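You operate a simulated robot arm through the tools that you are given. There is no shell and no other tool.

The job below is to be done with a simulated robot arm. You get a single attempt, and the scene is never put back.

## Task
Set the controls near the green tray. At the end: the green ball lever is set to clamped; the blue ball lever is set to clamped; the red ball lever is set to clamped; the psi dial is turned to 200 PSI; whatever was shut is shut again. Leave all else as you found it, and nothing knocked over. The red ball lever goes to its stop. The blue ball lever goes to its stop. The green ball lever goes to its stop.

The check looks at the end state, three seconds after you hand in, the way a careful person would. Anything else that was tipped, shoved, dropped, spilled or broken makes it a failure.

## Robot
A 7-joint arm with a two-finger parallel gripper, fixed in place. Base frame: the origin is on the floor under the middle of its stand, x ahead of it, y to its left, z up; the work surface is at about z = 840. Lengths are in mm, angles in degrees, forces in N, time in s.
It reaches about 1479 mm from its shoulder. Its first joint turns from -166.0 to 166.0 degrees. Payload 4.4 kg.
The tool frame sits at the grasp point between the pads (the TCP): z along the fingers, y along the line on which they close. The tips reach 23 mm beyond it. The gripper opens to 94 mm. The fingers are 38 mm wide and 10 mm thick; the gripper's body (54 by 96 mm) begins 39 mm behind the TCP.
Orientation is that of the tool frame in the base frame, as a unit quaternion [x, y, z, w]. With the fingers straight down and closing along the base's y, the tool's x points along the base's -x, its y along +y and its z along -z.

## Interface
- The arm moves only by the tool send_rows. Its argument "moves" is a list of rows, each a list of 7 numbers: the shift along the tool's x, y, z in mm, then the turn, a rotation vector about the tool's x, y, z in degrees, then the opening in per cent of the stroke, from 0 (shut) to 100 (fully open). In form: [[dx, dy, dz, wx, wy, wz, jaw], ...]. A call has 1 to 20 rows; each row shifts and turns the commanded pose from where the row before left it, along the tool's axes as they then stand. Each row takes 0.2 s and may step no farther than 50 mm and 8.6 degrees from the row before; otherwise, or with a gripper value out of range, the whole call is refused. Where a pose cannot be reached the arm comes as near as it can. A force on the tool above 40 N (or 10 N above the force at the start of the call, whichever is more), or a blocked arm, ends the call early, and 0.2 s more pass. The fingers move at their own pace (about 72 mm/s each) and stop on an object; they squeeze with about 42 N. The grip force told is the motor's: it shows also when the fingers shut on nothing. Time passes only in rows, and 0.2 s behind the last, so rows that do not move let the fingers close. It gives the time, the measured TCP pose, the force on the tool (base axes), the opening and the grip force at its end, in the units of the frame above (readings bear some noise), with the torque about the TCP (base axes, N m) and any sound that the robot's microphone picked up.
- Cameras (640 x 400 px; columns grow to the right, rows downward): "scene" is fixed at [401.2, -649.9, 1501.6]; the picture's right is [0.61, -0.79, 0.00], its down [-0.50, -0.39, -0.78] and it looks along [0.61, 0.47, -0.63] (base axes); focal length 364 px, centre (320, 200). "wrist" rides on the gripper at [86, 16, -74] in the tool frame; the picture's right is [-0.18, 0.98, 0.00], its down [-0.58, -0.11, -0.81] and it looks along [-0.79, -0.15, 0.59] (tool axes); focal length 243 px, centre (320, 200).
- snapshot(camera): a new picture of that camera. It takes no simulated time.
- pixel_to_xyz(camera, pixels): for up to 12 pixels [column, row] of the newest picture of that camera ("zoom" is the newest enlarged one), the place [x, y, z] in the base frame of the surface seen there, good to about 3 mm. It takes no simulated time.
- close_up(camera, box): a new picture of the part [left, top, right, bottom] of that camera's present view, enlarged. It takes no simulated time.
- job_done(): hands the job in; it is judged then, once.

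Unless the task says otherwise, let go and move clear before handing in.

The tools are called after "Emit:" as a command line: name --pt "numbers of a row" for each row, then --argument value for the rest, lists and objects as JSON in quotes. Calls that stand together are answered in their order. send_rows: Moves the arm, as the interface text tells. Its arguments: {"type":"object","properties":{"moves":{"type":"array"}},"required":["moves"]} The other tools are called the same way: snapshot (camera) takes a picture; pixel_to_xyz (camera, pixels) gives the place of the surface under pixels of a picture; close_up (camera, box) takes an enlarged picture of a part of a camera's view; job_done () hands the job in.

At the start:

```text
t: 0.0
tool_pos: [681.6, -342.4, 1259.8]
ee_rot: [0.0, 1.0, 0.0, 0.0]
wrist_force: [-0.1, 0.3, 0.3]
moment: [0.01, 0.02, 0.02]
grip_width: 94.1
grip_force: 0.2
```

scene: 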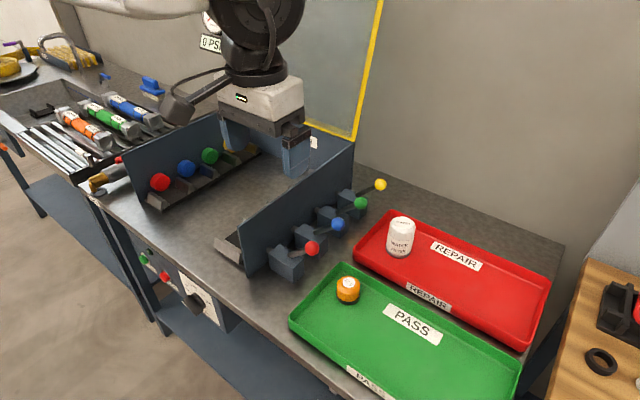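
wrist: 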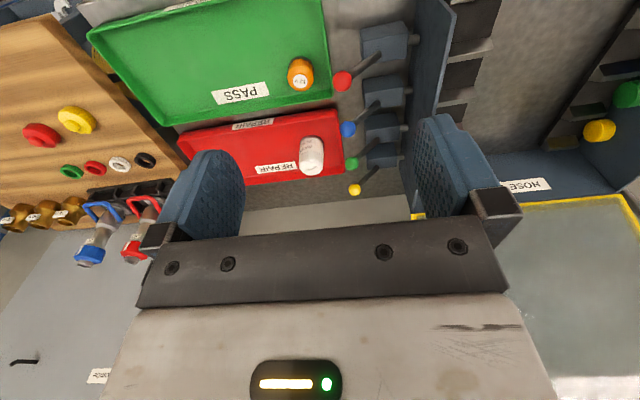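

The first pictures show red/blue/green/yellow ball levers on a panel near the green tray (scene pixels ~(312,248), (338,224), (361,203), (380,185)), and another row of levers on the other panel at ~(160,182). I'll look closer at each before moving.

Emit:
close_up --camera "scene" --box '[200, 130, 420, 290]'

Emit:
close_up --camera "scene" --box '[80, 220, 260, 340]'

Emit:
close_up --camera "scene" --box '[180, 0, 400, 150]'

Emit:
close_up --camera "wrist" --box '[300, 0, 480, 210]'

```text
2.50 times, centred on (310, 210) of scene
```

zoom: 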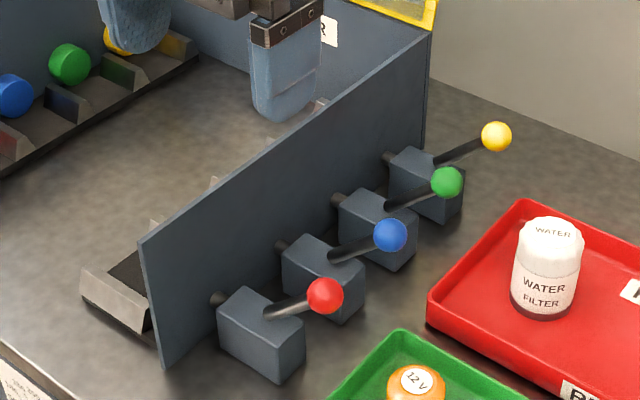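

```text
3.33 times, centred on (170, 280) of scene
```

zoom: 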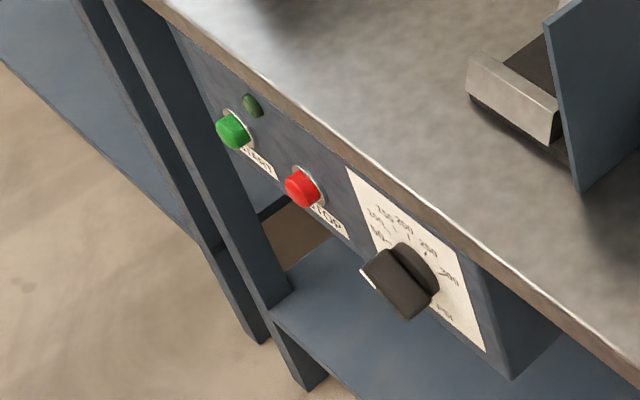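

```text
2.67 times, centred on (290, 75) of scene
```

zoom: 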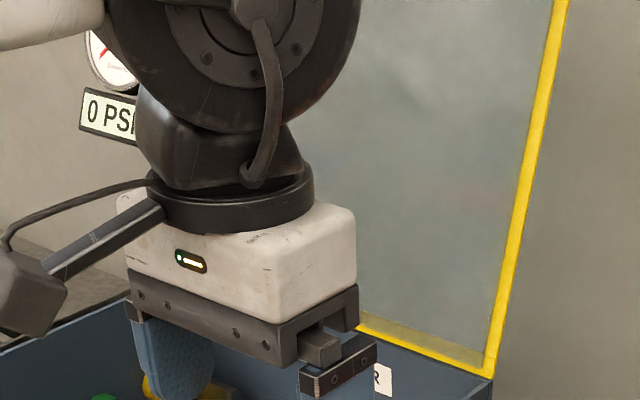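

```text
1.90 times, centred on (390, 105) of wrist
```

zoom: 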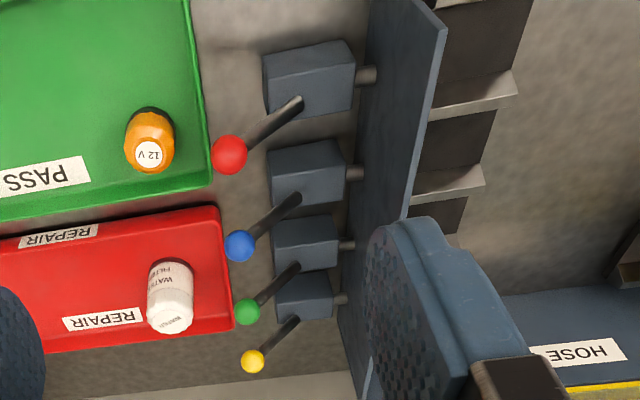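

The four ball levers sit on dark boxes outside the right panel, and the psi dial with its scale is on the bench's front face at around scene (195,300). I'll measure the levers, the dial and the surroundings.

Emit:
close_up --camera "scene" --box '[160, 270, 240, 330]'

Emit:
close_up --camera "scene" --box '[80, 120, 280, 220]'

Emit:
close_up --camera "scene" --box '[250, 200, 350, 290]'

Emit:
snapshot --camera "scene"

Emit:
pixel_to_xyz --camera "scene" --pixels '[[312, 248], [338, 224], [361, 203], [380, 185], [291, 252], [318, 230], [339, 210], [365, 192], [160, 182], [187, 168], [210, 156], [265, 270]]'

```text
6.67 times, centred on (200, 300) of scene
```

zoom: 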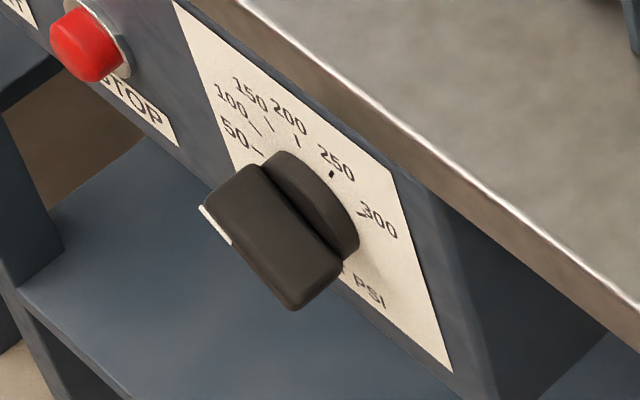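

```text
3.20 times, centred on (180, 170) of scene
```

zoom: 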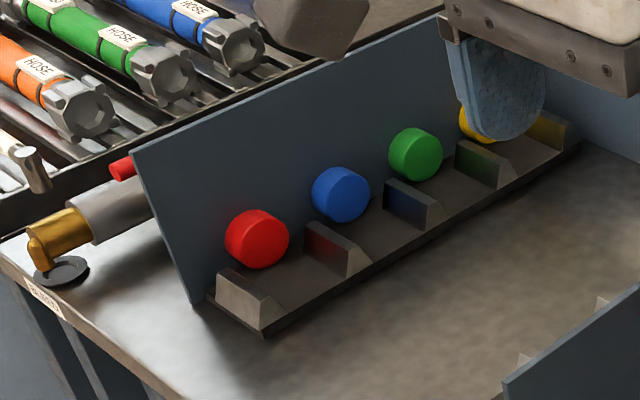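

```text
4.44 times, centred on (300, 245) of scene
```

zoom: 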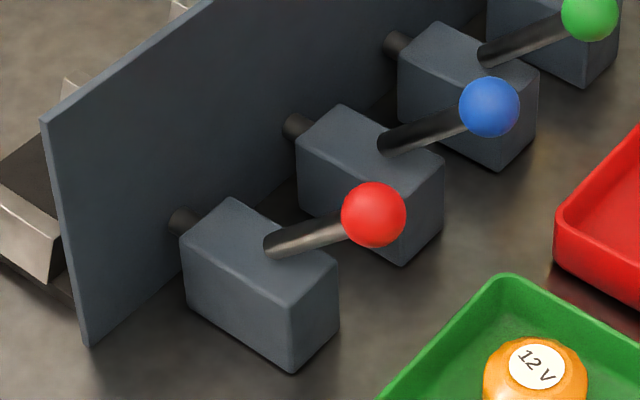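

```text
taken
```

scene: 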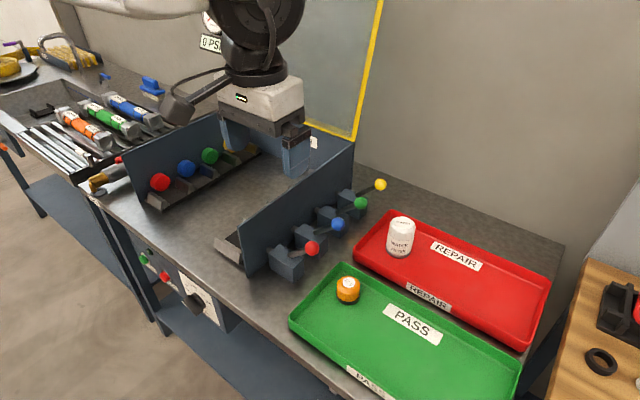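

```text
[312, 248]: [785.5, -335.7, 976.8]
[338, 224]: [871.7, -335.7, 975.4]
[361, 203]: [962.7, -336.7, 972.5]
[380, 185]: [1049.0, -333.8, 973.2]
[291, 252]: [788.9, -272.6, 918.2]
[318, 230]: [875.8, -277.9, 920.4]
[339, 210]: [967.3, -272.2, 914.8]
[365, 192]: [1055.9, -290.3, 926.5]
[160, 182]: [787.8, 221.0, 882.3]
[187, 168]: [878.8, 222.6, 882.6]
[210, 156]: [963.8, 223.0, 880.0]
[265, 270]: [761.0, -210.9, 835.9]
```

The ball centres are at about y -335, z 975, at x 786, 872, 963 and 1049, with pivots near y -270. Next I'll measure the dial, the guard and the trays.

Emit:
pixel_to_xyz --camera "scene" --pixels '[[380, 10], [357, 130], [330, 60], [310, 125], [193, 299], [205, 290], [215, 310], [190, 278], [183, 272], [143, 259], [164, 277], [240, 300]]'

Emit:
pixel_to_xyz --camera "scene" --pixels '[[247, 210], [246, 275], [353, 145], [348, 285], [340, 263], [291, 322], [356, 257], [401, 222], [271, 260], [302, 265], [286, 245], [292, 282]]'

Emit:
close_up --camera "wrist" --box '[320, 10, 440, 100]'

Emit:
close_up --camera "wrist" --box '[440, 60, 640, 220]'

```text
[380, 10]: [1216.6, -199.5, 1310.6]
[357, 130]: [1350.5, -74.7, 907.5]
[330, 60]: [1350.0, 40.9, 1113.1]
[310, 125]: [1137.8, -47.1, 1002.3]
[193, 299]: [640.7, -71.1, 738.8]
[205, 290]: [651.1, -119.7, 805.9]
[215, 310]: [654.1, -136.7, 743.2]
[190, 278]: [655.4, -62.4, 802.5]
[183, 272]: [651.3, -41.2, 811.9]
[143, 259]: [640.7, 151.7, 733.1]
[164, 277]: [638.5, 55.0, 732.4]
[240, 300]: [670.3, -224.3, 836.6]
```

```text
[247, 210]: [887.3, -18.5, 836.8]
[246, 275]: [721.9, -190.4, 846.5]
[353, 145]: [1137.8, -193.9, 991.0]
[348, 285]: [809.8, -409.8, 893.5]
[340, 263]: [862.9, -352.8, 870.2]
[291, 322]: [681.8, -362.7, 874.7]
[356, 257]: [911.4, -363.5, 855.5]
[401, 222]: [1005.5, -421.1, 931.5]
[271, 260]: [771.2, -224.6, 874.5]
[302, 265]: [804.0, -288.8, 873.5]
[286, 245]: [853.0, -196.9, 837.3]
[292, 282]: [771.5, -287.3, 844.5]
```

```text
4.44 times, centred on (380, 55) of wrist
```

zoom: 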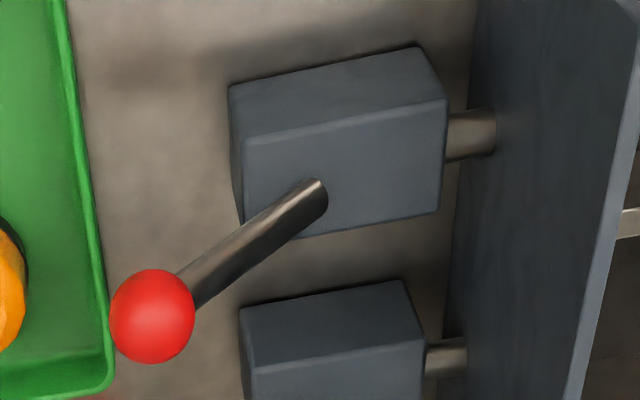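

```text
2.50 times, centred on (540, 140) of wrist
```

zoom: 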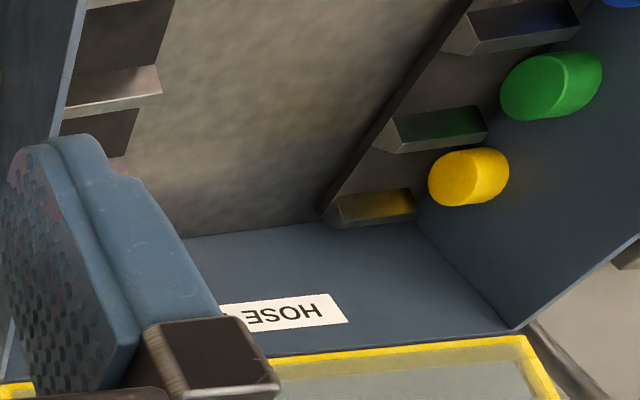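

The guard is already raised (frame at x 1217, z 1310), and the front panel with the dial is at about x 653. I'll close the gripper and move to above and outside the red ball (centre about 793, -330, 967), then look from there before touching anything.

Emit:
send_rows --pt "-28 -13 40 0 0 0 0" --pt "-28 -13 40 0 0 0 0" --pt "-28 -13 40 0 0 0 0" --pt "-28 -13 40 0 0 0 0" --pt "0 0 0 0 0 0 0"

Emit:
snapshot --camera "wrist"

Emit:
snapshot --camera "scene"

```text
refused: row 1 steps farther than a row can; nothing moved
```

```text
taken
```

wrist: 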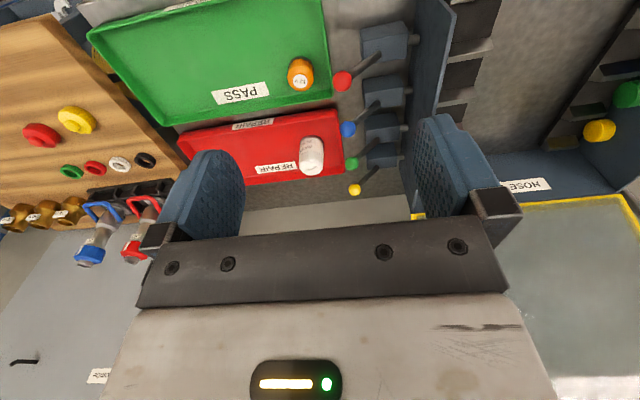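

```text
taken
```

scene: 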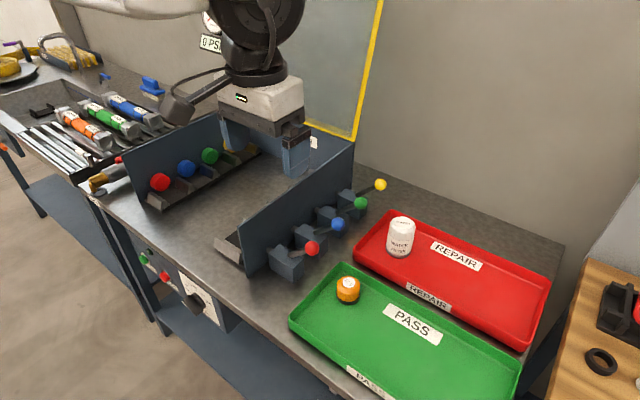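

The call was refused because the steps were just over 50 mm, so nothing moved and the scene is unchanged. I'll resend with smaller steps.

Emit:
send_rows --pt "-22 -10 32 0 0 0 0" --pt "-22 -10 32 0 0 0 0" --pt "-22 -10 32 0 0 0 0" --pt "-22 -10 32 0 0 0 0" --pt "-23 -5 32 0 0 0 0" --pt "0 0 0 0 0 0 0"

Emit:
snapshot --camera "wrist"

Emit:
snapshot --camera "scene"

```text
t: 1.4
tool_pos: [792.7, -384.2, 1097.4]
ee_rot: [0.0, 1.0, 0.001, 0.0]
wrist_force: [-0.2, 0.0, 0.9]
moment: [0.0, 0.01, -0.01]
grip_width: 0.0
grip_force: 42.1
```

```text
taken
```

wrist: 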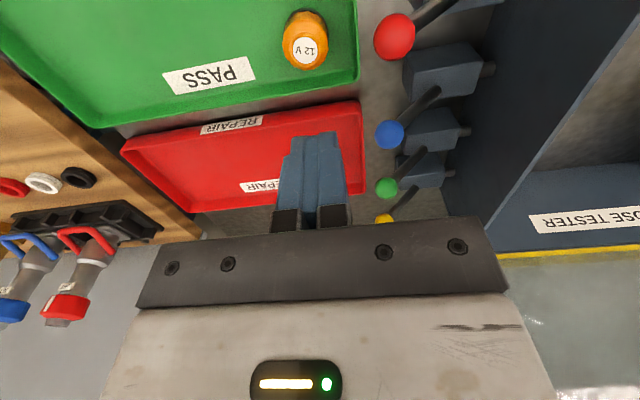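

```text
taken
```

scene: 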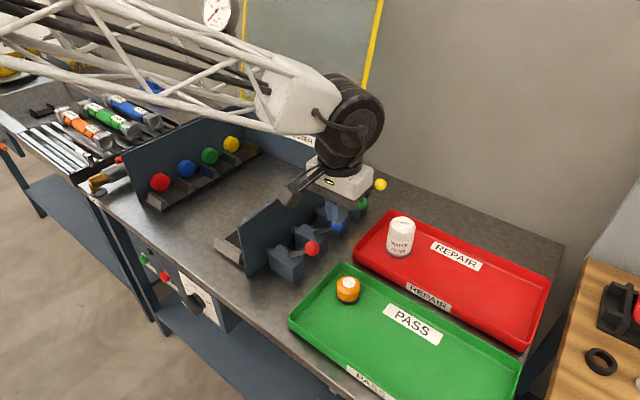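

The closed fingers are now at (793, -384, 1097), outboard of the red ball, with the tray parts well below. I'll lower until the tips are at about z 955 and then ease toward +y to touch the ball.

Emit:
send_rows --pt "0 0 40 0 0 0 0" --pt "0 0 40 0 0 0 0" --pt "0 0 39 0 0 0 0" --pt "0 10 0 0 0 0 0" --pt "0 10 0 0 0 0 0" --pt "0 0 0 0 0 0 0"

Emit:
snapshot --camera "wrist"

Emit:
close_up --camera "scene" --box '[240, 130, 400, 290]'

```text
t: 2.8
tool_pos: [791.5, -367.1, 979.9]
ee_rot: [0.0, 1.0, 0.0, -0.001]
wrist_force: [0.3, 0.9, -1.3]
moment: [-0.03, -0.02, 0.01]
grip_width: 0.0
grip_force: 41.7
```

```text
taken
```

wrist: 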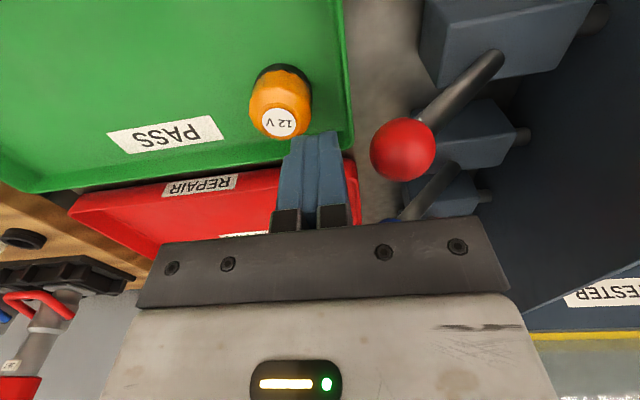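

```text
2.50 times, centred on (320, 210) of scene
```

zoom: 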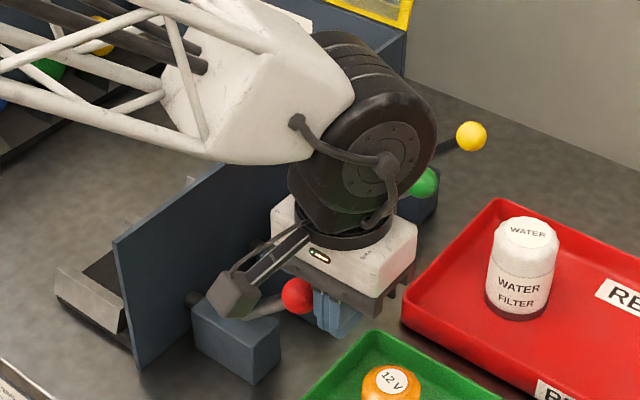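

The fingers are outboard of the red ball (wrist pixel ~(403,150)) with nothing between them. I'll push along +y in small steps, rising slightly with the ball's arc and watching the force.

Emit:
send_rows --pt "0 8 0 0 0 0 0" --pt "0 8 0 0 0 0 0" --pt "0 8 -2 0 0 0 0" --pt "0 8 -3 0 0 0 0" --pt "0 8 -3 0 0 0 0"

Emit:
snapshot --camera "wrist"

Emit:
close_up --camera "scene" --box '[240, 130, 400, 290]'

```text
t: 3.7
tool_pos: [791.4, -346.3, 988.9]
ee_rot: [0.0, 1.0, -0.002, 0.003]
wrist_force: [-0.2, -4.6, 2.4]
moment: [-0.05, 0.01, 0.05]
grip_width: 0.0
grip_force: 41.9
stopped in row 4: the force on the tool passed its limit at 46 N (the readings are from after the stop); the commanded pose is now the measured one
```

```text
taken
```

wrist: 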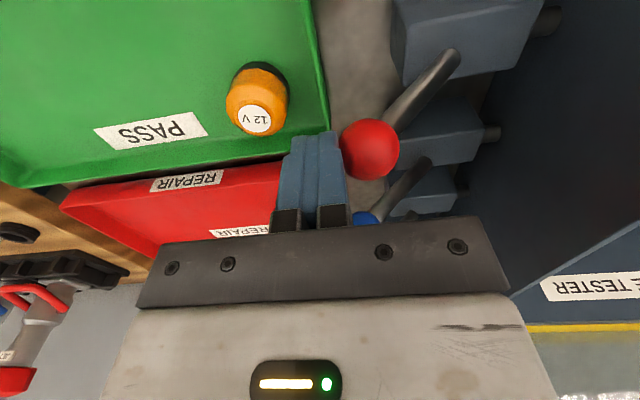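

```text
2.50 times, centred on (320, 210) of scene
```

zoom: 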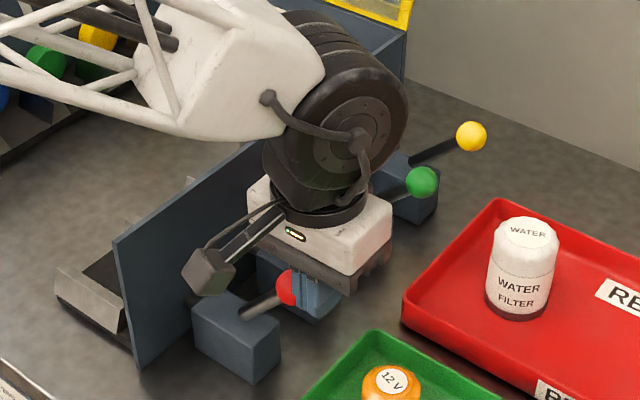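

Contact came with a 46 N spike at TCP y -346. I'll check whether the ball has moved from its starting place.

Emit:
pixel_to_xyz --camera "wrist" --pixels '[[370, 149], [385, 135], [370, 125], [430, 80], [450, 60], [362, 217], [410, 185]]'

Emit:
pixel_to_xyz --camera "zoom" --pixels '[[285, 290], [250, 308], [422, 183], [470, 137]]'

```text
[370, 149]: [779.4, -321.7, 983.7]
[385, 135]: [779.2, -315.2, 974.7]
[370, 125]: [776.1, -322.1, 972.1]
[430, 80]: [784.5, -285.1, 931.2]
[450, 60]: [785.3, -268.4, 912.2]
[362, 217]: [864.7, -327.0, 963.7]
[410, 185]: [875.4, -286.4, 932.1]
```

```text
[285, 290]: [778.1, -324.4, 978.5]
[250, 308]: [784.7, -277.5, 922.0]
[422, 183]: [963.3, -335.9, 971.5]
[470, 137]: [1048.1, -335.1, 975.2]
```

The ball has moved about 10 mm inward (centre now about y -320), so the lever turns this way but resists. I'll keep pushing more slowly.

Emit:
send_rows --pt "0 3 0 0 0 0 0" --pt "0 3 0 0 0 0 0" --pt "0 3 0 0 0 0 0" --pt "0 3 -1 0 0 0 0" --pt "0 3 -1 0 0 0 0" --pt "0 3 -1 0 0 0 0"

```text
t: 4.3
tool_pos: [794.2, -342.1, 991.0]
ee_rot: [0.001, 1.0, -0.004, 0.005]
wrist_force: [-1.3, -4.9, 2.5]
moment: [-0.1, 0.01, 0.01]
grip_width: 0.0
grip_force: 41.7
stopped in row 3: the force on the tool passed its limit at 45 N (the readings are from after the stop); the commanded pose is now the measured one
```

The reading shows the limit tripping again with only about 4 mm gained, so a straight +y push is an inefficient direction. I'll back off, rise, turn the gripper 90° so the fingers straddle the ball along x, and move it along its arc with a grasp instead.

Emit:
send_rows --pt "0 -12 0 0 0 0 0" --pt "0 -12 0 0 0 0 0" --pt "0 0 -40 0 0 0 0" --pt "0 0 -40 0 0 -8.5 0" --pt "0 0 0 0 0 -8.5 0" --pt "0 0 0 0 0 -8.5 20" --pt "0 0 0 0 0 -8.5 40" --pt "0 0 0 0 0 -8.5 60" --pt "0 0 0 0 0 -8.5 60" --pt "0 0 0 0 0 -8.5 60" --pt "0 0 0 0 0 -8.5 60" --pt "0 0 0 0 0 -8.5 60" --pt "0 0 0 0 0 -8.5 60" --pt "0 0 0 0 0 -5 60" --pt "0 0 0 0 0 0 60"

Emit:
snapshot --camera "wrist"

Emit:
snapshot --camera "scene"

```text
t: 7.5
tool_pos: [791.8, -366.6, 1070.4]
ee_rot: [-0.706, 0.708, -0.005, 0.001]
wrist_force: [0.6, 0.5, 0.0]
moment: [0.02, 0.03, 0.05]
grip_width: 56.4
grip_force: 0.0
```

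```text
taken
```

wrist: 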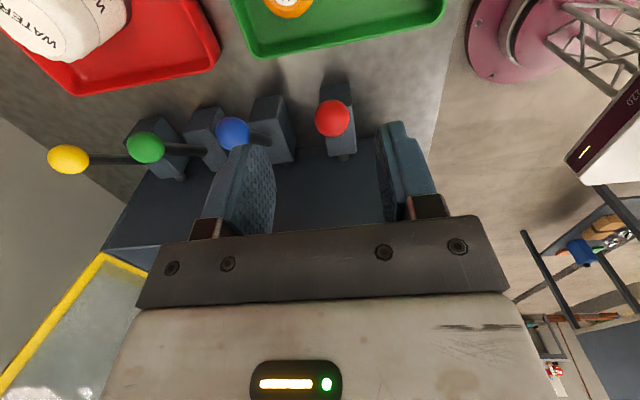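

```text
taken
```

scene: 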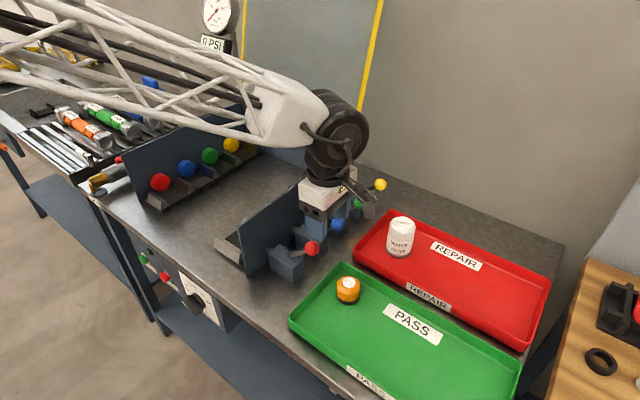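

The red ball is again at scene (312,248), as at the start, so it may have sprung back. I'll measure it.

Emit:
pixel_to_xyz --camera "scene" --pixels '[[312, 248], [338, 224], [357, 204], [291, 252]]'

Emit:
pixel_to_xyz --camera "wrist" --pixels '[[333, 118], [232, 131], [146, 148], [69, 159], [333, 103], [350, 118], [316, 118]]'

Emit:
close_up --camera "wrist" --box '[100, 60, 400, 240]'

Emit:
close_up --camera "scene" --box '[250, 200, 350, 290]'

```text
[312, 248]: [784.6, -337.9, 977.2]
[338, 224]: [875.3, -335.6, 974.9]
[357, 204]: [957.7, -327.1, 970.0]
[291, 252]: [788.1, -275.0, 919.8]
```

```text
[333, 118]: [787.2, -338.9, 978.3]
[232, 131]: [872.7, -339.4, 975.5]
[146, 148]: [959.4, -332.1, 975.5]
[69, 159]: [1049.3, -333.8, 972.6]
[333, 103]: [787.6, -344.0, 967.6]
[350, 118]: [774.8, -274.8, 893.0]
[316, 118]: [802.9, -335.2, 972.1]
```

```text
2.13 times, centred on (250, 150) of wrist
```

zoom: 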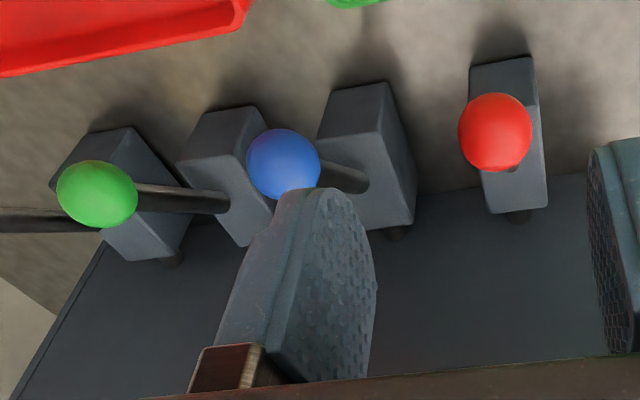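

```text
4.44 times, centred on (300, 245) of scene
```

zoom: 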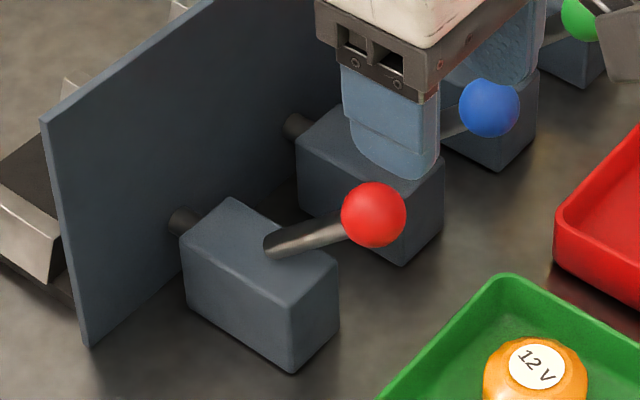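

The red ball has returned to (791, -331, 966), so these levers are spring-loaded over-centre and need to be carried past the middle. I'll straddle the ball from above with the open fingers.

Emit:
send_rows --pt "-18 0 0 0 0 0 60" --pt "-17.6 0 0 0 0 0 60" --pt "0 0 31 0 0 0 60" --pt "0 0 31 0 0 0 60" --pt "0 0 31 0 0 0 60" --pt "0 0 0 0 0 0 60"

Emit:
snapshot --camera "wrist"

Emit:
close_up --camera "scene" --box '[240, 130, 400, 290]'

```text
t: 8.9
tool_pos: [793.1, -330.0, 976.7]
ee_rot: [-0.707, 0.708, -0.005, 0.001]
wrist_force: [-0.6, -0.3, -0.7]
moment: [0.01, 0.0, 0.0]
grip_width: 56.3
grip_force: 0.1
```

```text
taken
```

wrist: 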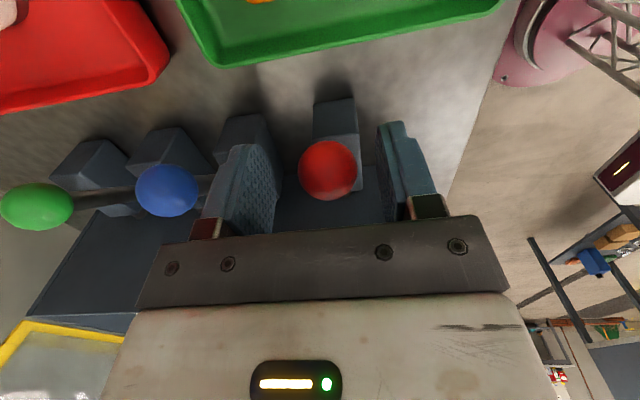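

```text
2.50 times, centred on (320, 210) of scene
```

zoom: 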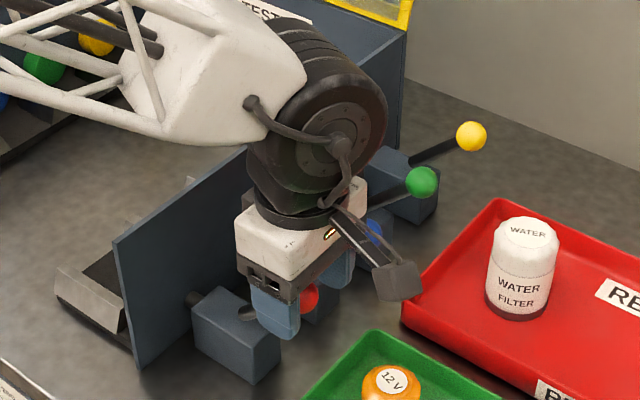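

The red ball sits centred between the pads (wrist pixel (327,170)). I'll close on it.

Emit:
send_rows --pt "0 0 0 0 0 0 10" --pt "0 0 0 0 0 0 10" --pt "0 0 0 0 0 0 10"

Emit:
snapshot --camera "wrist"

```text
t: 9.4
tool_pos: [790.6, -331.0, 977.0]
ee_rot: [-0.706, 0.708, -0.002, 0.0]
wrist_force: [-34.9, 5.5, 12.8]
moment: [0.39, 0.48, 0.01]
grip_width: 29.3
grip_force: 22.0
stopped in row 2: the force on the tool passed its limit at 49 N (the readings are from after the stop); the commanded pose is now the measured one
```

```text
taken
```

wrist: 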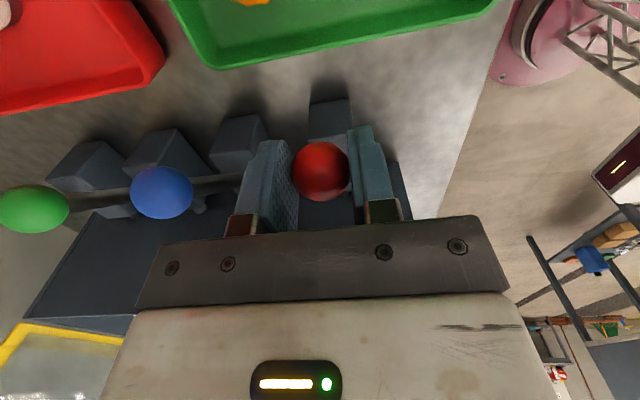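

The −x finger touched first (force −35 N in x), so the ball centre is a few mm toward −x from the TCP. I'll shift 2.5 mm that way and finish closing.

Emit:
send_rows --pt "0 1.5 0 0 0 0 31" --pt "0 1.5 0 0 0 0 30" --pt "0 0 0 0 0 0 28" --pt "0 0 0 0 0 0 20" --pt "0 0 0 0 0 0 10"

Emit:
snapshot --camera "wrist"

```text
t: 10.6
tool_pos: [790.0, -330.0, 976.5]
ee_rot: [-0.706, 0.708, -0.005, 0.001]
wrist_force: [16.4, -0.7, -6.9]
moment: [-0.46, -0.13, -0.09]
grip_width: 28.7
grip_force: 44.8
stopped in row 5: the force on the tool passed its limit at 50 N (the readings are from after the stop); the commanded pose is now the measured one
```

```text
taken
```

wrist: 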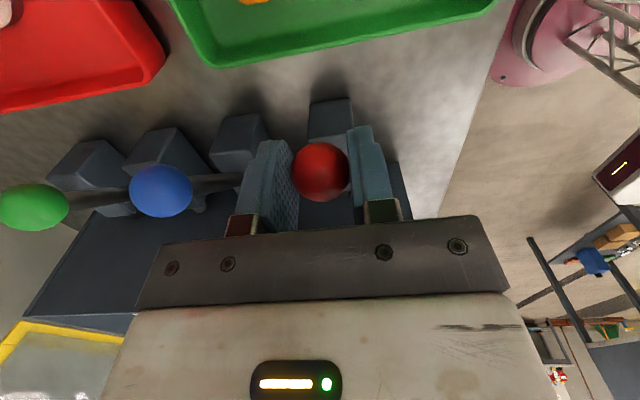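

The ball is gripped at 28.7 mm. I'll let it settle and read the force.

Emit:
send_rows --pt "0 0 0 0 0 0 10" --pt "0 0 0 0 0 0 10"

```text
t: 11.2
tool_pos: [790.0, -330.3, 976.8]
ee_rot: [-0.706, 0.708, -0.004, 0.0]
wrist_force: [24.7, -0.2, -11.0]
moment: [-0.62, -0.19, -0.06]
grip_width: 29.0
grip_force: 44.5
```

There is a residual +25 N in x, so I'll ease the commanded pose about 1 mm toward +x to relieve it.

Emit:
send_rows --pt "0 -0.5 0 0 0 0 10" --pt "0 -0.5 0 0 0 0 10" --pt "0 0 0 0 0 0 10"

```text
t: 11.9
tool_pos: [789.9, -330.9, 975.9]
ee_rot: [-0.706, 0.708, -0.005, 0.001]
wrist_force: [6.7, 13.3, -2.7]
moment: [0.81, -0.02, 0.03]
grip_width: 28.8
grip_force: 45.3
```

Forces are now small, so I'll carry the ball up along its arc (pivot about y -257, z 898, radius about 101) in 3° steps.

Emit:
send_rows --pt "-3.7 0 -3.8 0 0 0 10" --pt "-3.9 0 -3.5 0 0 0 10" --pt "-4.1 0 -3.4 0 0 0 10" --pt "-4.3 0 -3.1 0 0 0 10" --pt "-4.4 0 -3.0 0 0 0 10" --pt "-4.5 0 -2.6 0 0 0 10"

Emit:
close_up --camera "scene" --box '[240, 130, 400, 290]'

```text
t: 13.3
tool_pos: [790.7, -306.0, 997.4]
ee_rot: [-0.706, 0.708, -0.004, 0.001]
wrist_force: [-4.1, -12.7, -8.7]
moment: [-1.37, 0.05, -0.01]
grip_width: 29.1
grip_force: 44.8
```

```text
2.50 times, centred on (320, 210) of scene
```

zoom: 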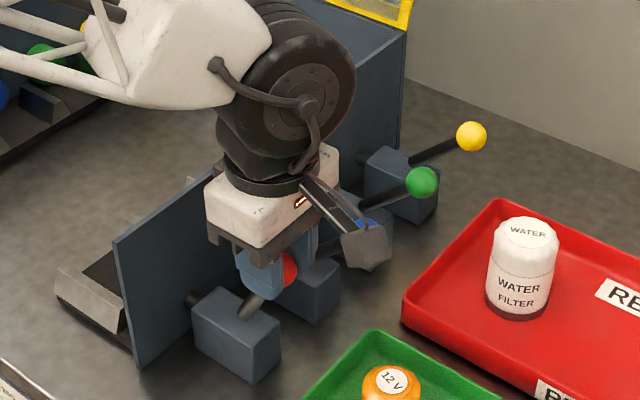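

The lever is following nicely (red ball still between the pads) with the force under 20 N. I'll continue over the top.

Emit:
send_rows --pt "-4.7 0 -2.5 0 0 0 10" --pt "-4.8 0 -2.2 0 0 0 10" --pt "-5.0 0 -1.9 0 0 0 10" --pt "-5.0 0 -1.7 0 0 0 10" --pt "-5.1 0 -1.4 0 0 0 10" --pt "-5.1 0 -1.1 0 0 0 10"

Emit:
close_up --camera "scene" --box '[240, 130, 400, 290]'

Emit:
snapshot --camera "wrist"

```text
t: 14.8
tool_pos: [791.0, -275.7, 1006.1]
ee_rot: [-0.706, 0.708, -0.004, 0.001]
wrist_force: [-20.9, -13.5, -1.3]
moment: [-1.49, 0.31, -0.08]
grip_width: 29.2
grip_force: 45.3
```

```text
2.50 times, centred on (320, 210) of scene
```

zoom: 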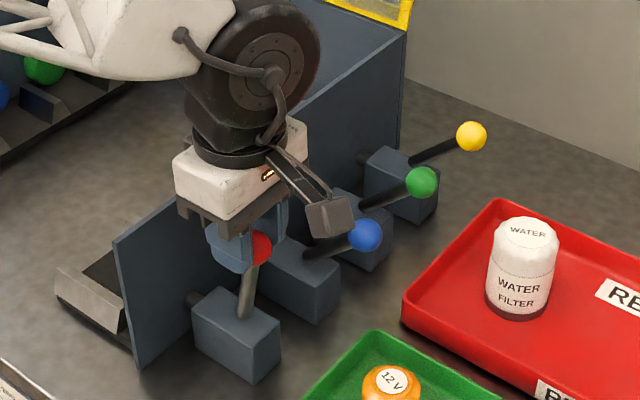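

```text
taken
```

wrist: 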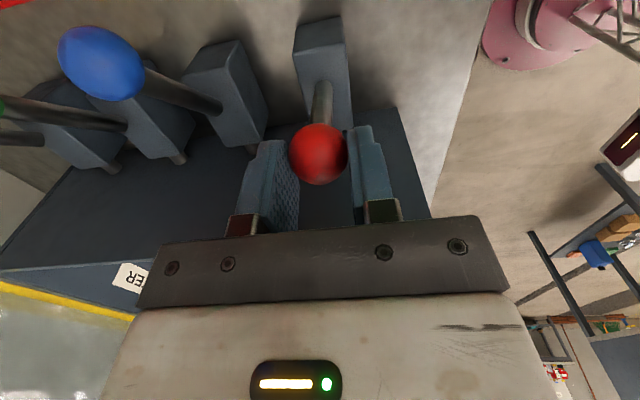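

The lever is near vertical now, with −21 N in x from a slight drift, which I'll relieve. First I'll measure the panel's face and top edge to know how far the fingers can follow.

Emit:
pixel_to_xyz --camera "zoom" --pixels '[[118, 243], [180, 200], [130, 300], [160, 260], [390, 45], [245, 305], [190, 297], [200, 300], [212, 312]]'

Emit:
send_rows --pt "0 0.6 0 0 0 0 10" --pt "0 0 0 0 0 0 10"

```text
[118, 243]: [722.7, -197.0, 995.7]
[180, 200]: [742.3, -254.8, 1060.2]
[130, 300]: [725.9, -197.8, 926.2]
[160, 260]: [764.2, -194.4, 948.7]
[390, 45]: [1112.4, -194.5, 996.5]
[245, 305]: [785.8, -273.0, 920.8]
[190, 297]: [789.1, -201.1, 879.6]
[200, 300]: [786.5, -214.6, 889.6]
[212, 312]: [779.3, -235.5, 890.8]
```

```text
t: 15.3
tool_pos: [789.2, -274.2, 1006.2]
ee_rot: [-0.707, 0.707, -0.004, 0.001]
wrist_force: [-13.7, -7.0, -1.4]
moment: [-0.65, 0.21, -0.11]
grip_width: 28.8
grip_force: 44.3
```

The panel's outer face is at y ≈ -196 with its top at z ≈ 997, which leaves room. I'll carry the ball past vertical.

Emit:
send_rows --pt "-5.2 0.5 -0.9 0 0 0 10" --pt "-5.3 0 -0.6 0 0 0 10" --pt "-5.3 0 -0.3 0 0 0 10" --pt "-5.3 0 0 0 0 0 10" --pt "-5.3 0 0.3 0 0 0 10"

Emit:
close_up --camera "scene" --box '[240, 130, 400, 290]'

Emit:
snapshot --camera "wrist"

```text
t: 16.6
tool_pos: [789.7, -249.8, 1009.1]
ee_rot: [-0.706, 0.708, -0.005, 0.0]
wrist_force: [14.5, -14.1, 0.8]
moment: [-1.44, -0.26, 0.09]
grip_width: 28.9
grip_force: 45.3
```

```text
2.50 times, centred on (320, 210) of scene
```

zoom: 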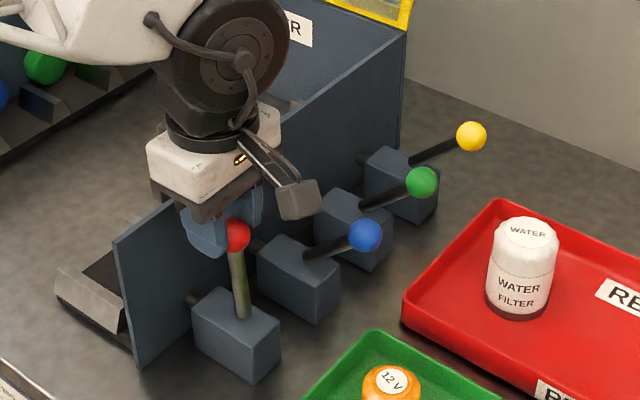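

```text
taken
```

wrist: 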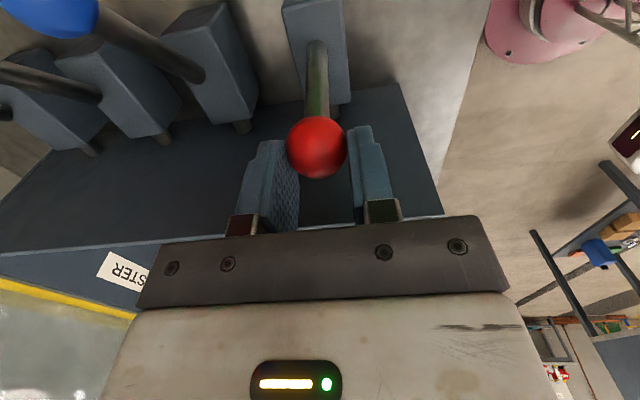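

The lever is past vertical (ball at scene-zoom (235,237)) with −14 N in y still resisting. I'll continue toward the panel in small steps.

Emit:
send_rows --pt "-5.2 -0.3 0.5 0 0 0 10" --pt "-5.2 0 0.8 0 0 0 10" --pt "-5.2 0 1.1 0 0 0 10"

Emit:
close_up --camera "scene" --box '[240, 130, 400, 290]'

Emit:
snapshot --camera "wrist"

```text
t: 17.4
tool_pos: [789.4, -234.2, 1005.2]
ee_rot: [-0.706, 0.708, -0.004, 0.001]
wrist_force: [4.0, -13.6, 3.8]
moment: [-1.49, -0.05, 0.04]
grip_width: 28.9
grip_force: 45.3
```

```text
2.50 times, centred on (320, 210) of scene
```

zoom: 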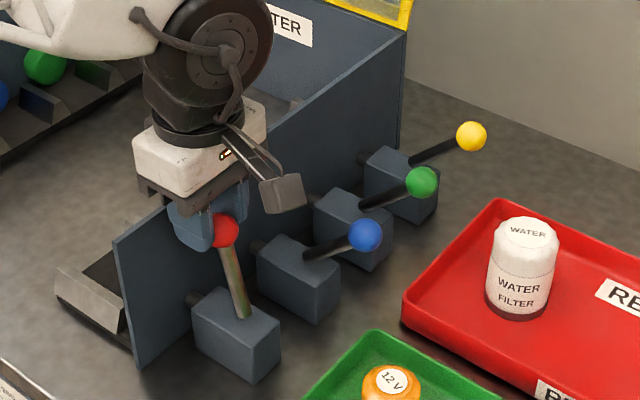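

```text
taken
```

wrist: 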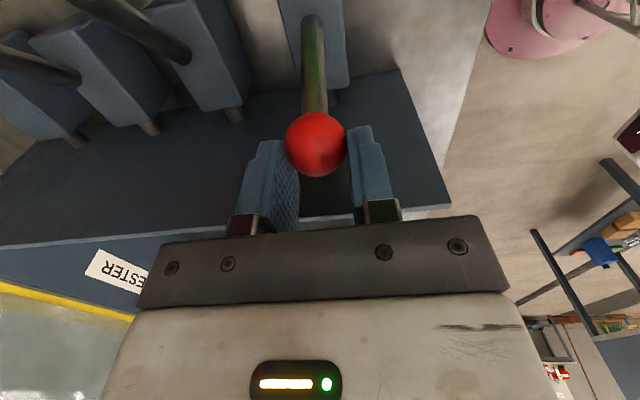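

The ball is at about 13° past vertical, with a steady −14 N. There are about 19 mm of finger clearance to the panel, so I'll take two more small steps and watch for the stop.

Emit:
send_rows --pt "-4 0 1.1 0 0 0 10" --pt "-4 0 1.3 0 0 0 10"

Emit:
close_up --camera "scene" --box '[240, 170, 340, 270]'

Emit:
snapshot --camera "wrist"

```text
t: 17.9
tool_pos: [790.5, -226.9, 1003.8]
ee_rot: [-0.706, 0.708, -0.004, 0.001]
wrist_force: [7.3, -13.4, 6.3]
moment: [-1.53, -0.04, 0.03]
grip_width: 28.7
grip_force: 44.9
```

```text
4.00 times, centred on (290, 220) of scene
```

zoom: 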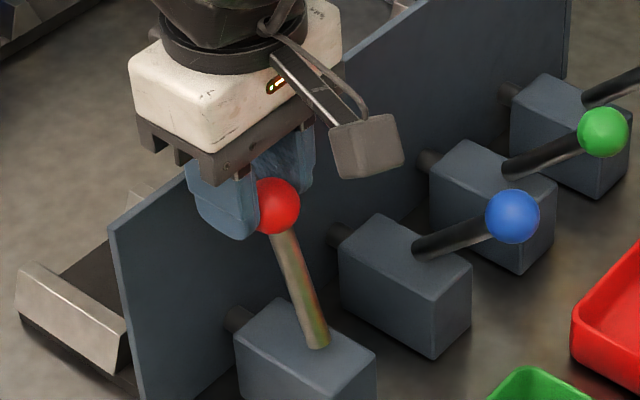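

```text
taken
```

wrist: 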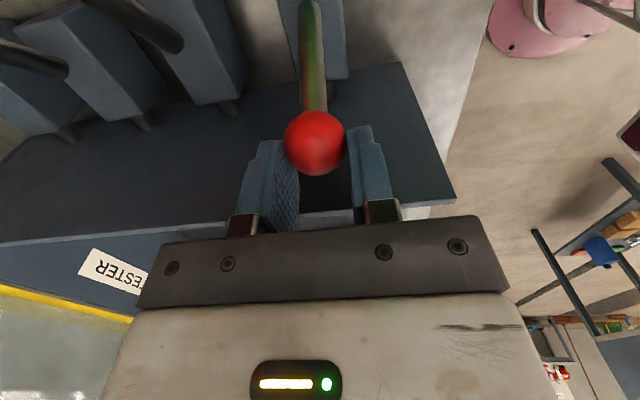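

The ball still follows at −13 N. I'll take it a little further (finger edges still about 10 mm off the panel), then release and see whether it stays.

Emit:
send_rows --pt "-3 0 1.1 0 0 0 10" --pt "-3 0 1.2 0 0 0 10" --pt "0 0 0 0 0 0 10"

Emit:
snapshot --camera "wrist"

```text
t: 18.8
tool_pos: [789.8, -219.5, 1001.6]
ee_rot: [-0.706, 0.708, -0.004, 0.001]
wrist_force: [17.2, -11.9, 1.3]
moment: [-1.25, -0.26, 0.26]
grip_width: 29.0
grip_force: 45.3
```

```text
taken
```

wrist: 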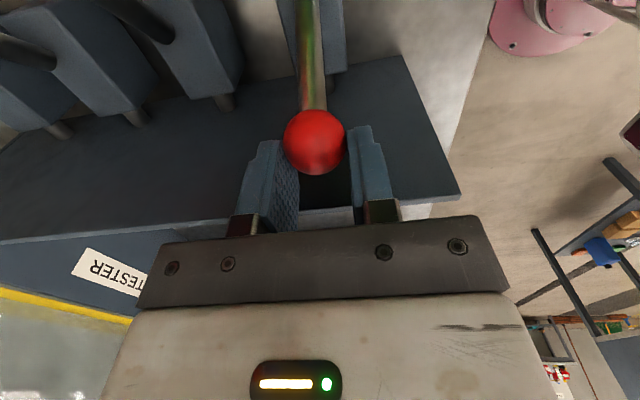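

The finger edges are now about 4 mm from the panel, so I'll open and rise straight up to see where the ball settles.

Emit:
send_rows --pt "0 0 0 0 0 0 60" --pt "0 0 0 0 0 0 60" --pt "0 0 -20 0 0 0 60" --pt "0 0 -40 0 0 0 60" --pt "30 0 0 0 0 0 60" --pt "40 0 0 0 0 0 20" --pt "0 0 0 0 0 0 0"

Emit:
snapshot --camera "wrist"

Emit:
close_up --camera "scene" --box '[240, 130, 400, 290]'

```text
t: 20.4
tool_pos: [787.8, -291.5, 1062.3]
ee_rot: [-0.706, 0.708, -0.004, 0.001]
wrist_force: [0.0, 0.7, -0.5]
moment: [-0.02, -0.02, 0.0]
grip_width: 0.2
grip_force: 29.7
```

```text
taken
```

wrist: 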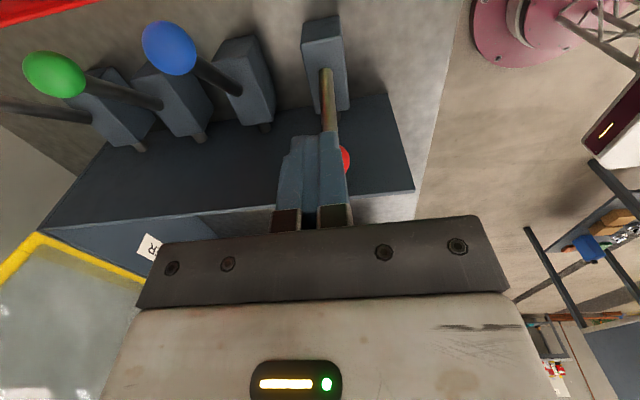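

```text
2.50 times, centred on (320, 210) of scene
```

zoom: 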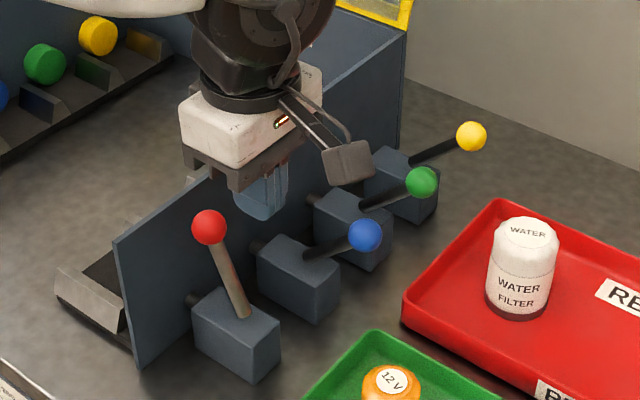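

The red ball now stays tilted toward the panel at scene-zoom (209,227). I'll measure it.

Emit:
pixel_to_xyz --camera "zoom" --pixels '[[209, 227], [245, 310], [230, 275], [365, 235], [422, 183]]'

Emit:
close_up --camera "scene" --box '[270, 190, 350, 260]'

```text
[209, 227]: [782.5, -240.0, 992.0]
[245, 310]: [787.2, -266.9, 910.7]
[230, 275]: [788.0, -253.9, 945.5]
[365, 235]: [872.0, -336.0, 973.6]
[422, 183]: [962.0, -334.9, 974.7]
```

```text
5.71 times, centred on (310, 225) of scene
```

zoom: 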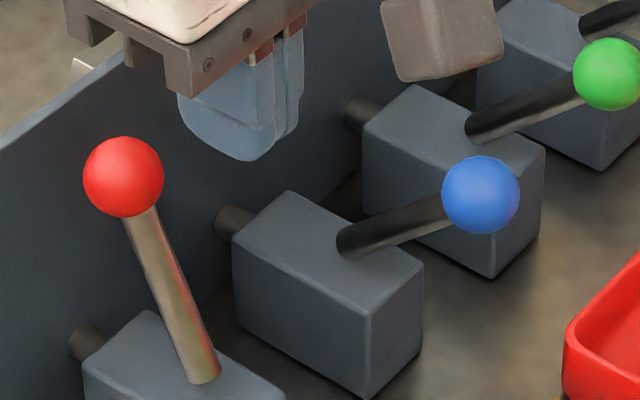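

The ball centre is about (790, -232, 983), roughly 23° past vertical, so there may be travel left. I'll lower the closed fingers on its outer side and push +y until it meets its stop.

Emit:
send_rows --pt "5 -1 36 0 0 0 0" --pt "0 -1 36 0 0 0 0" --pt "-10 0 0 0 0 0 0" --pt "-8 0 0 0 0 0 0" --pt "-3 0 0 0 0 0 0" --pt "-3 0 0 0 0 0 0" --pt "-3 0 0 0 0 0 0" --pt "-3 0 0 0 0 0 0"

Emit:
snapshot --camera "wrist"

Emit:
close_up --camera "scene" --box '[240, 130, 400, 290]'

```text
t: 22.1
tool_pos: [791.4, -265.2, 988.6]
ee_rot: [-0.706, 0.708, -0.004, 0.0]
wrist_force: [-0.5, 0.5, 0.4]
moment: [0.04, 0.0, -0.02]
grip_width: 0.2
grip_force: 42.3
```

```text
taken
```

wrist: 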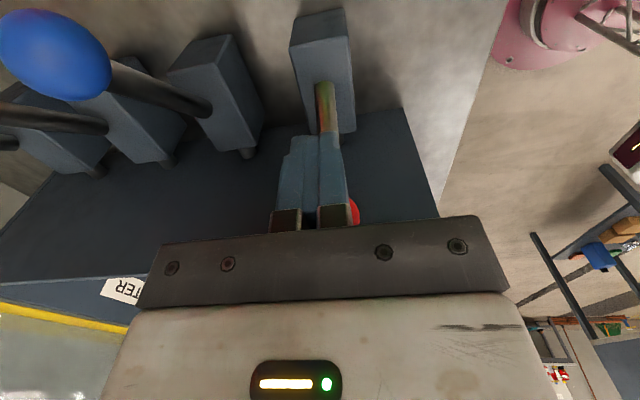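

```text
2.50 times, centred on (320, 210) of scene
```

zoom: 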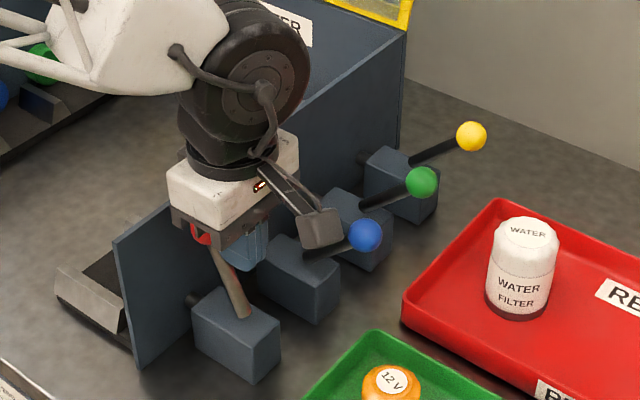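

There is no contact yet (force about 0). I'll keep easing toward the panel.

Emit:
send_rows --pt "-3 0 0 0 0 0 0" --pt "-3 0 0 0 0 0 0" --pt "-3 0 0 0 0 0 0" --pt "-3 0 0 0 0 0 0" --pt "-3 0 0 0 0 0 0" --pt "-3 0 0 0 0 0 0"

```text
t: 23.6
tool_pos: [792.6, -248.3, 989.1]
ee_rot: [-0.706, 0.708, -0.005, 0.001]
wrist_force: [-1.4, -17.2, 4.5]
moment: [-0.31, 0.08, 0.07]
grip_width: 0.0
grip_force: 41.7
```

Contact is made at −17 N and the lever is yielding. I'll continue in 2 mm steps.

Emit:
send_rows --pt "-2 0 0 0 0 0 0" --pt "-2 0 0 0 0 0 0" --pt "-2 0 0 0 0 0 0" --pt "-2 0 0 0 0 0 0" --pt "-2 0 0 0 0 0 0" --pt "-2 0 0 0 0 0 0"

Emit:
close_up --camera "scene" --box '[240, 170, 340, 270]'

Emit:
snapshot --camera "wrist"

```text
t: 24.0
tool_pos: [791.6, -246.7, 991.1]
ee_rot: [-0.706, 0.708, -0.006, 0.001]
wrist_force: [1.4, -15.0, 4.3]
moment: [-0.28, -0.01, 0.08]
grip_width: 0.0
grip_force: 42.1
stopped in row 2: the force on the tool passed its limit at 44 N (the readings are from after the stop); the commanded pose is now the measured one
```

```text
4.00 times, centred on (290, 220) of scene
```

zoom: 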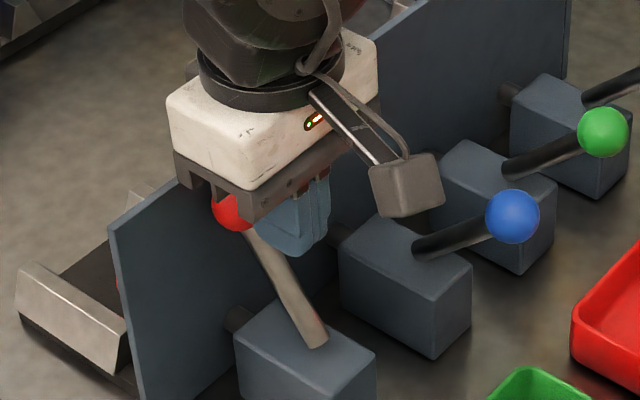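

```text
taken
```

wrist: 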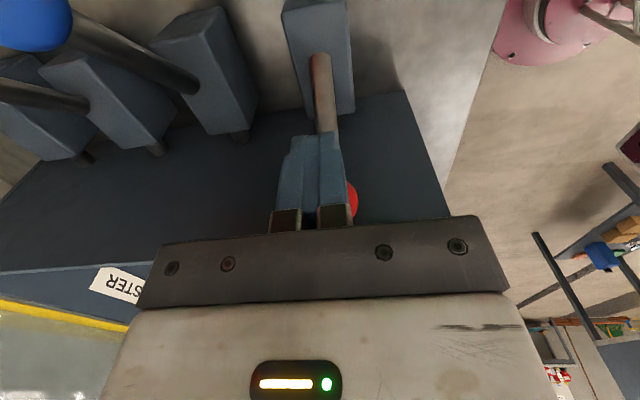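

The limit tripped at 44 N with TCP y -247, so this is perhaps the stop. I'll back off and look at the lever's resting place.

Emit:
send_rows --pt "10 0 0 0 0 0 0" --pt "20 0 0 0 0 0 0" --pt "30 0 -20 0 0 0 0" --pt "30 0 -30 0 0 0 0" --pt "20 0 -30 0 0 0 0" --pt "0 0 0 0 0 0 0"

Emit:
snapshot --camera "wrist"

Emit:
close_up --camera "scene" --box '[240, 130, 400, 290]'

```text
t: 25.4
tool_pos: [789.8, -355.7, 1071.7]
ee_rot: [-0.706, 0.708, -0.006, 0.001]
wrist_force: [-0.8, 0.1, 0.2]
moment: [-0.01, 0.02, 0.03]
grip_width: 0.1
grip_force: 42.1
```

```text
taken
```

wrist: 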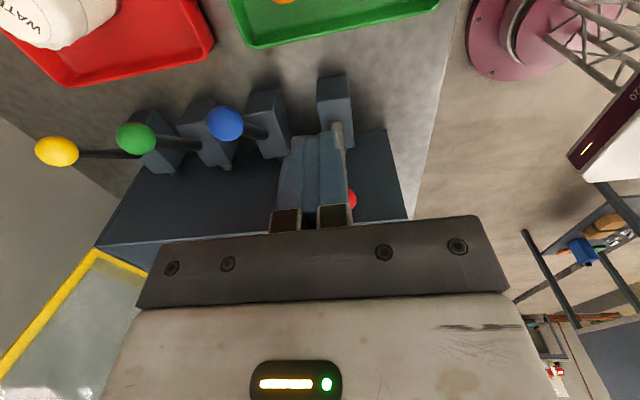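

```text
2.50 times, centred on (320, 210) of scene
```

zoom: 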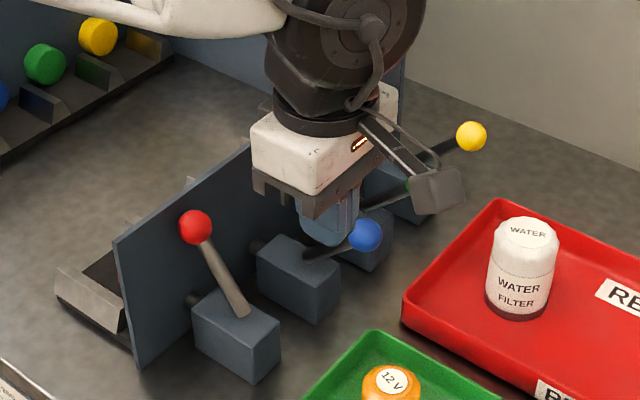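

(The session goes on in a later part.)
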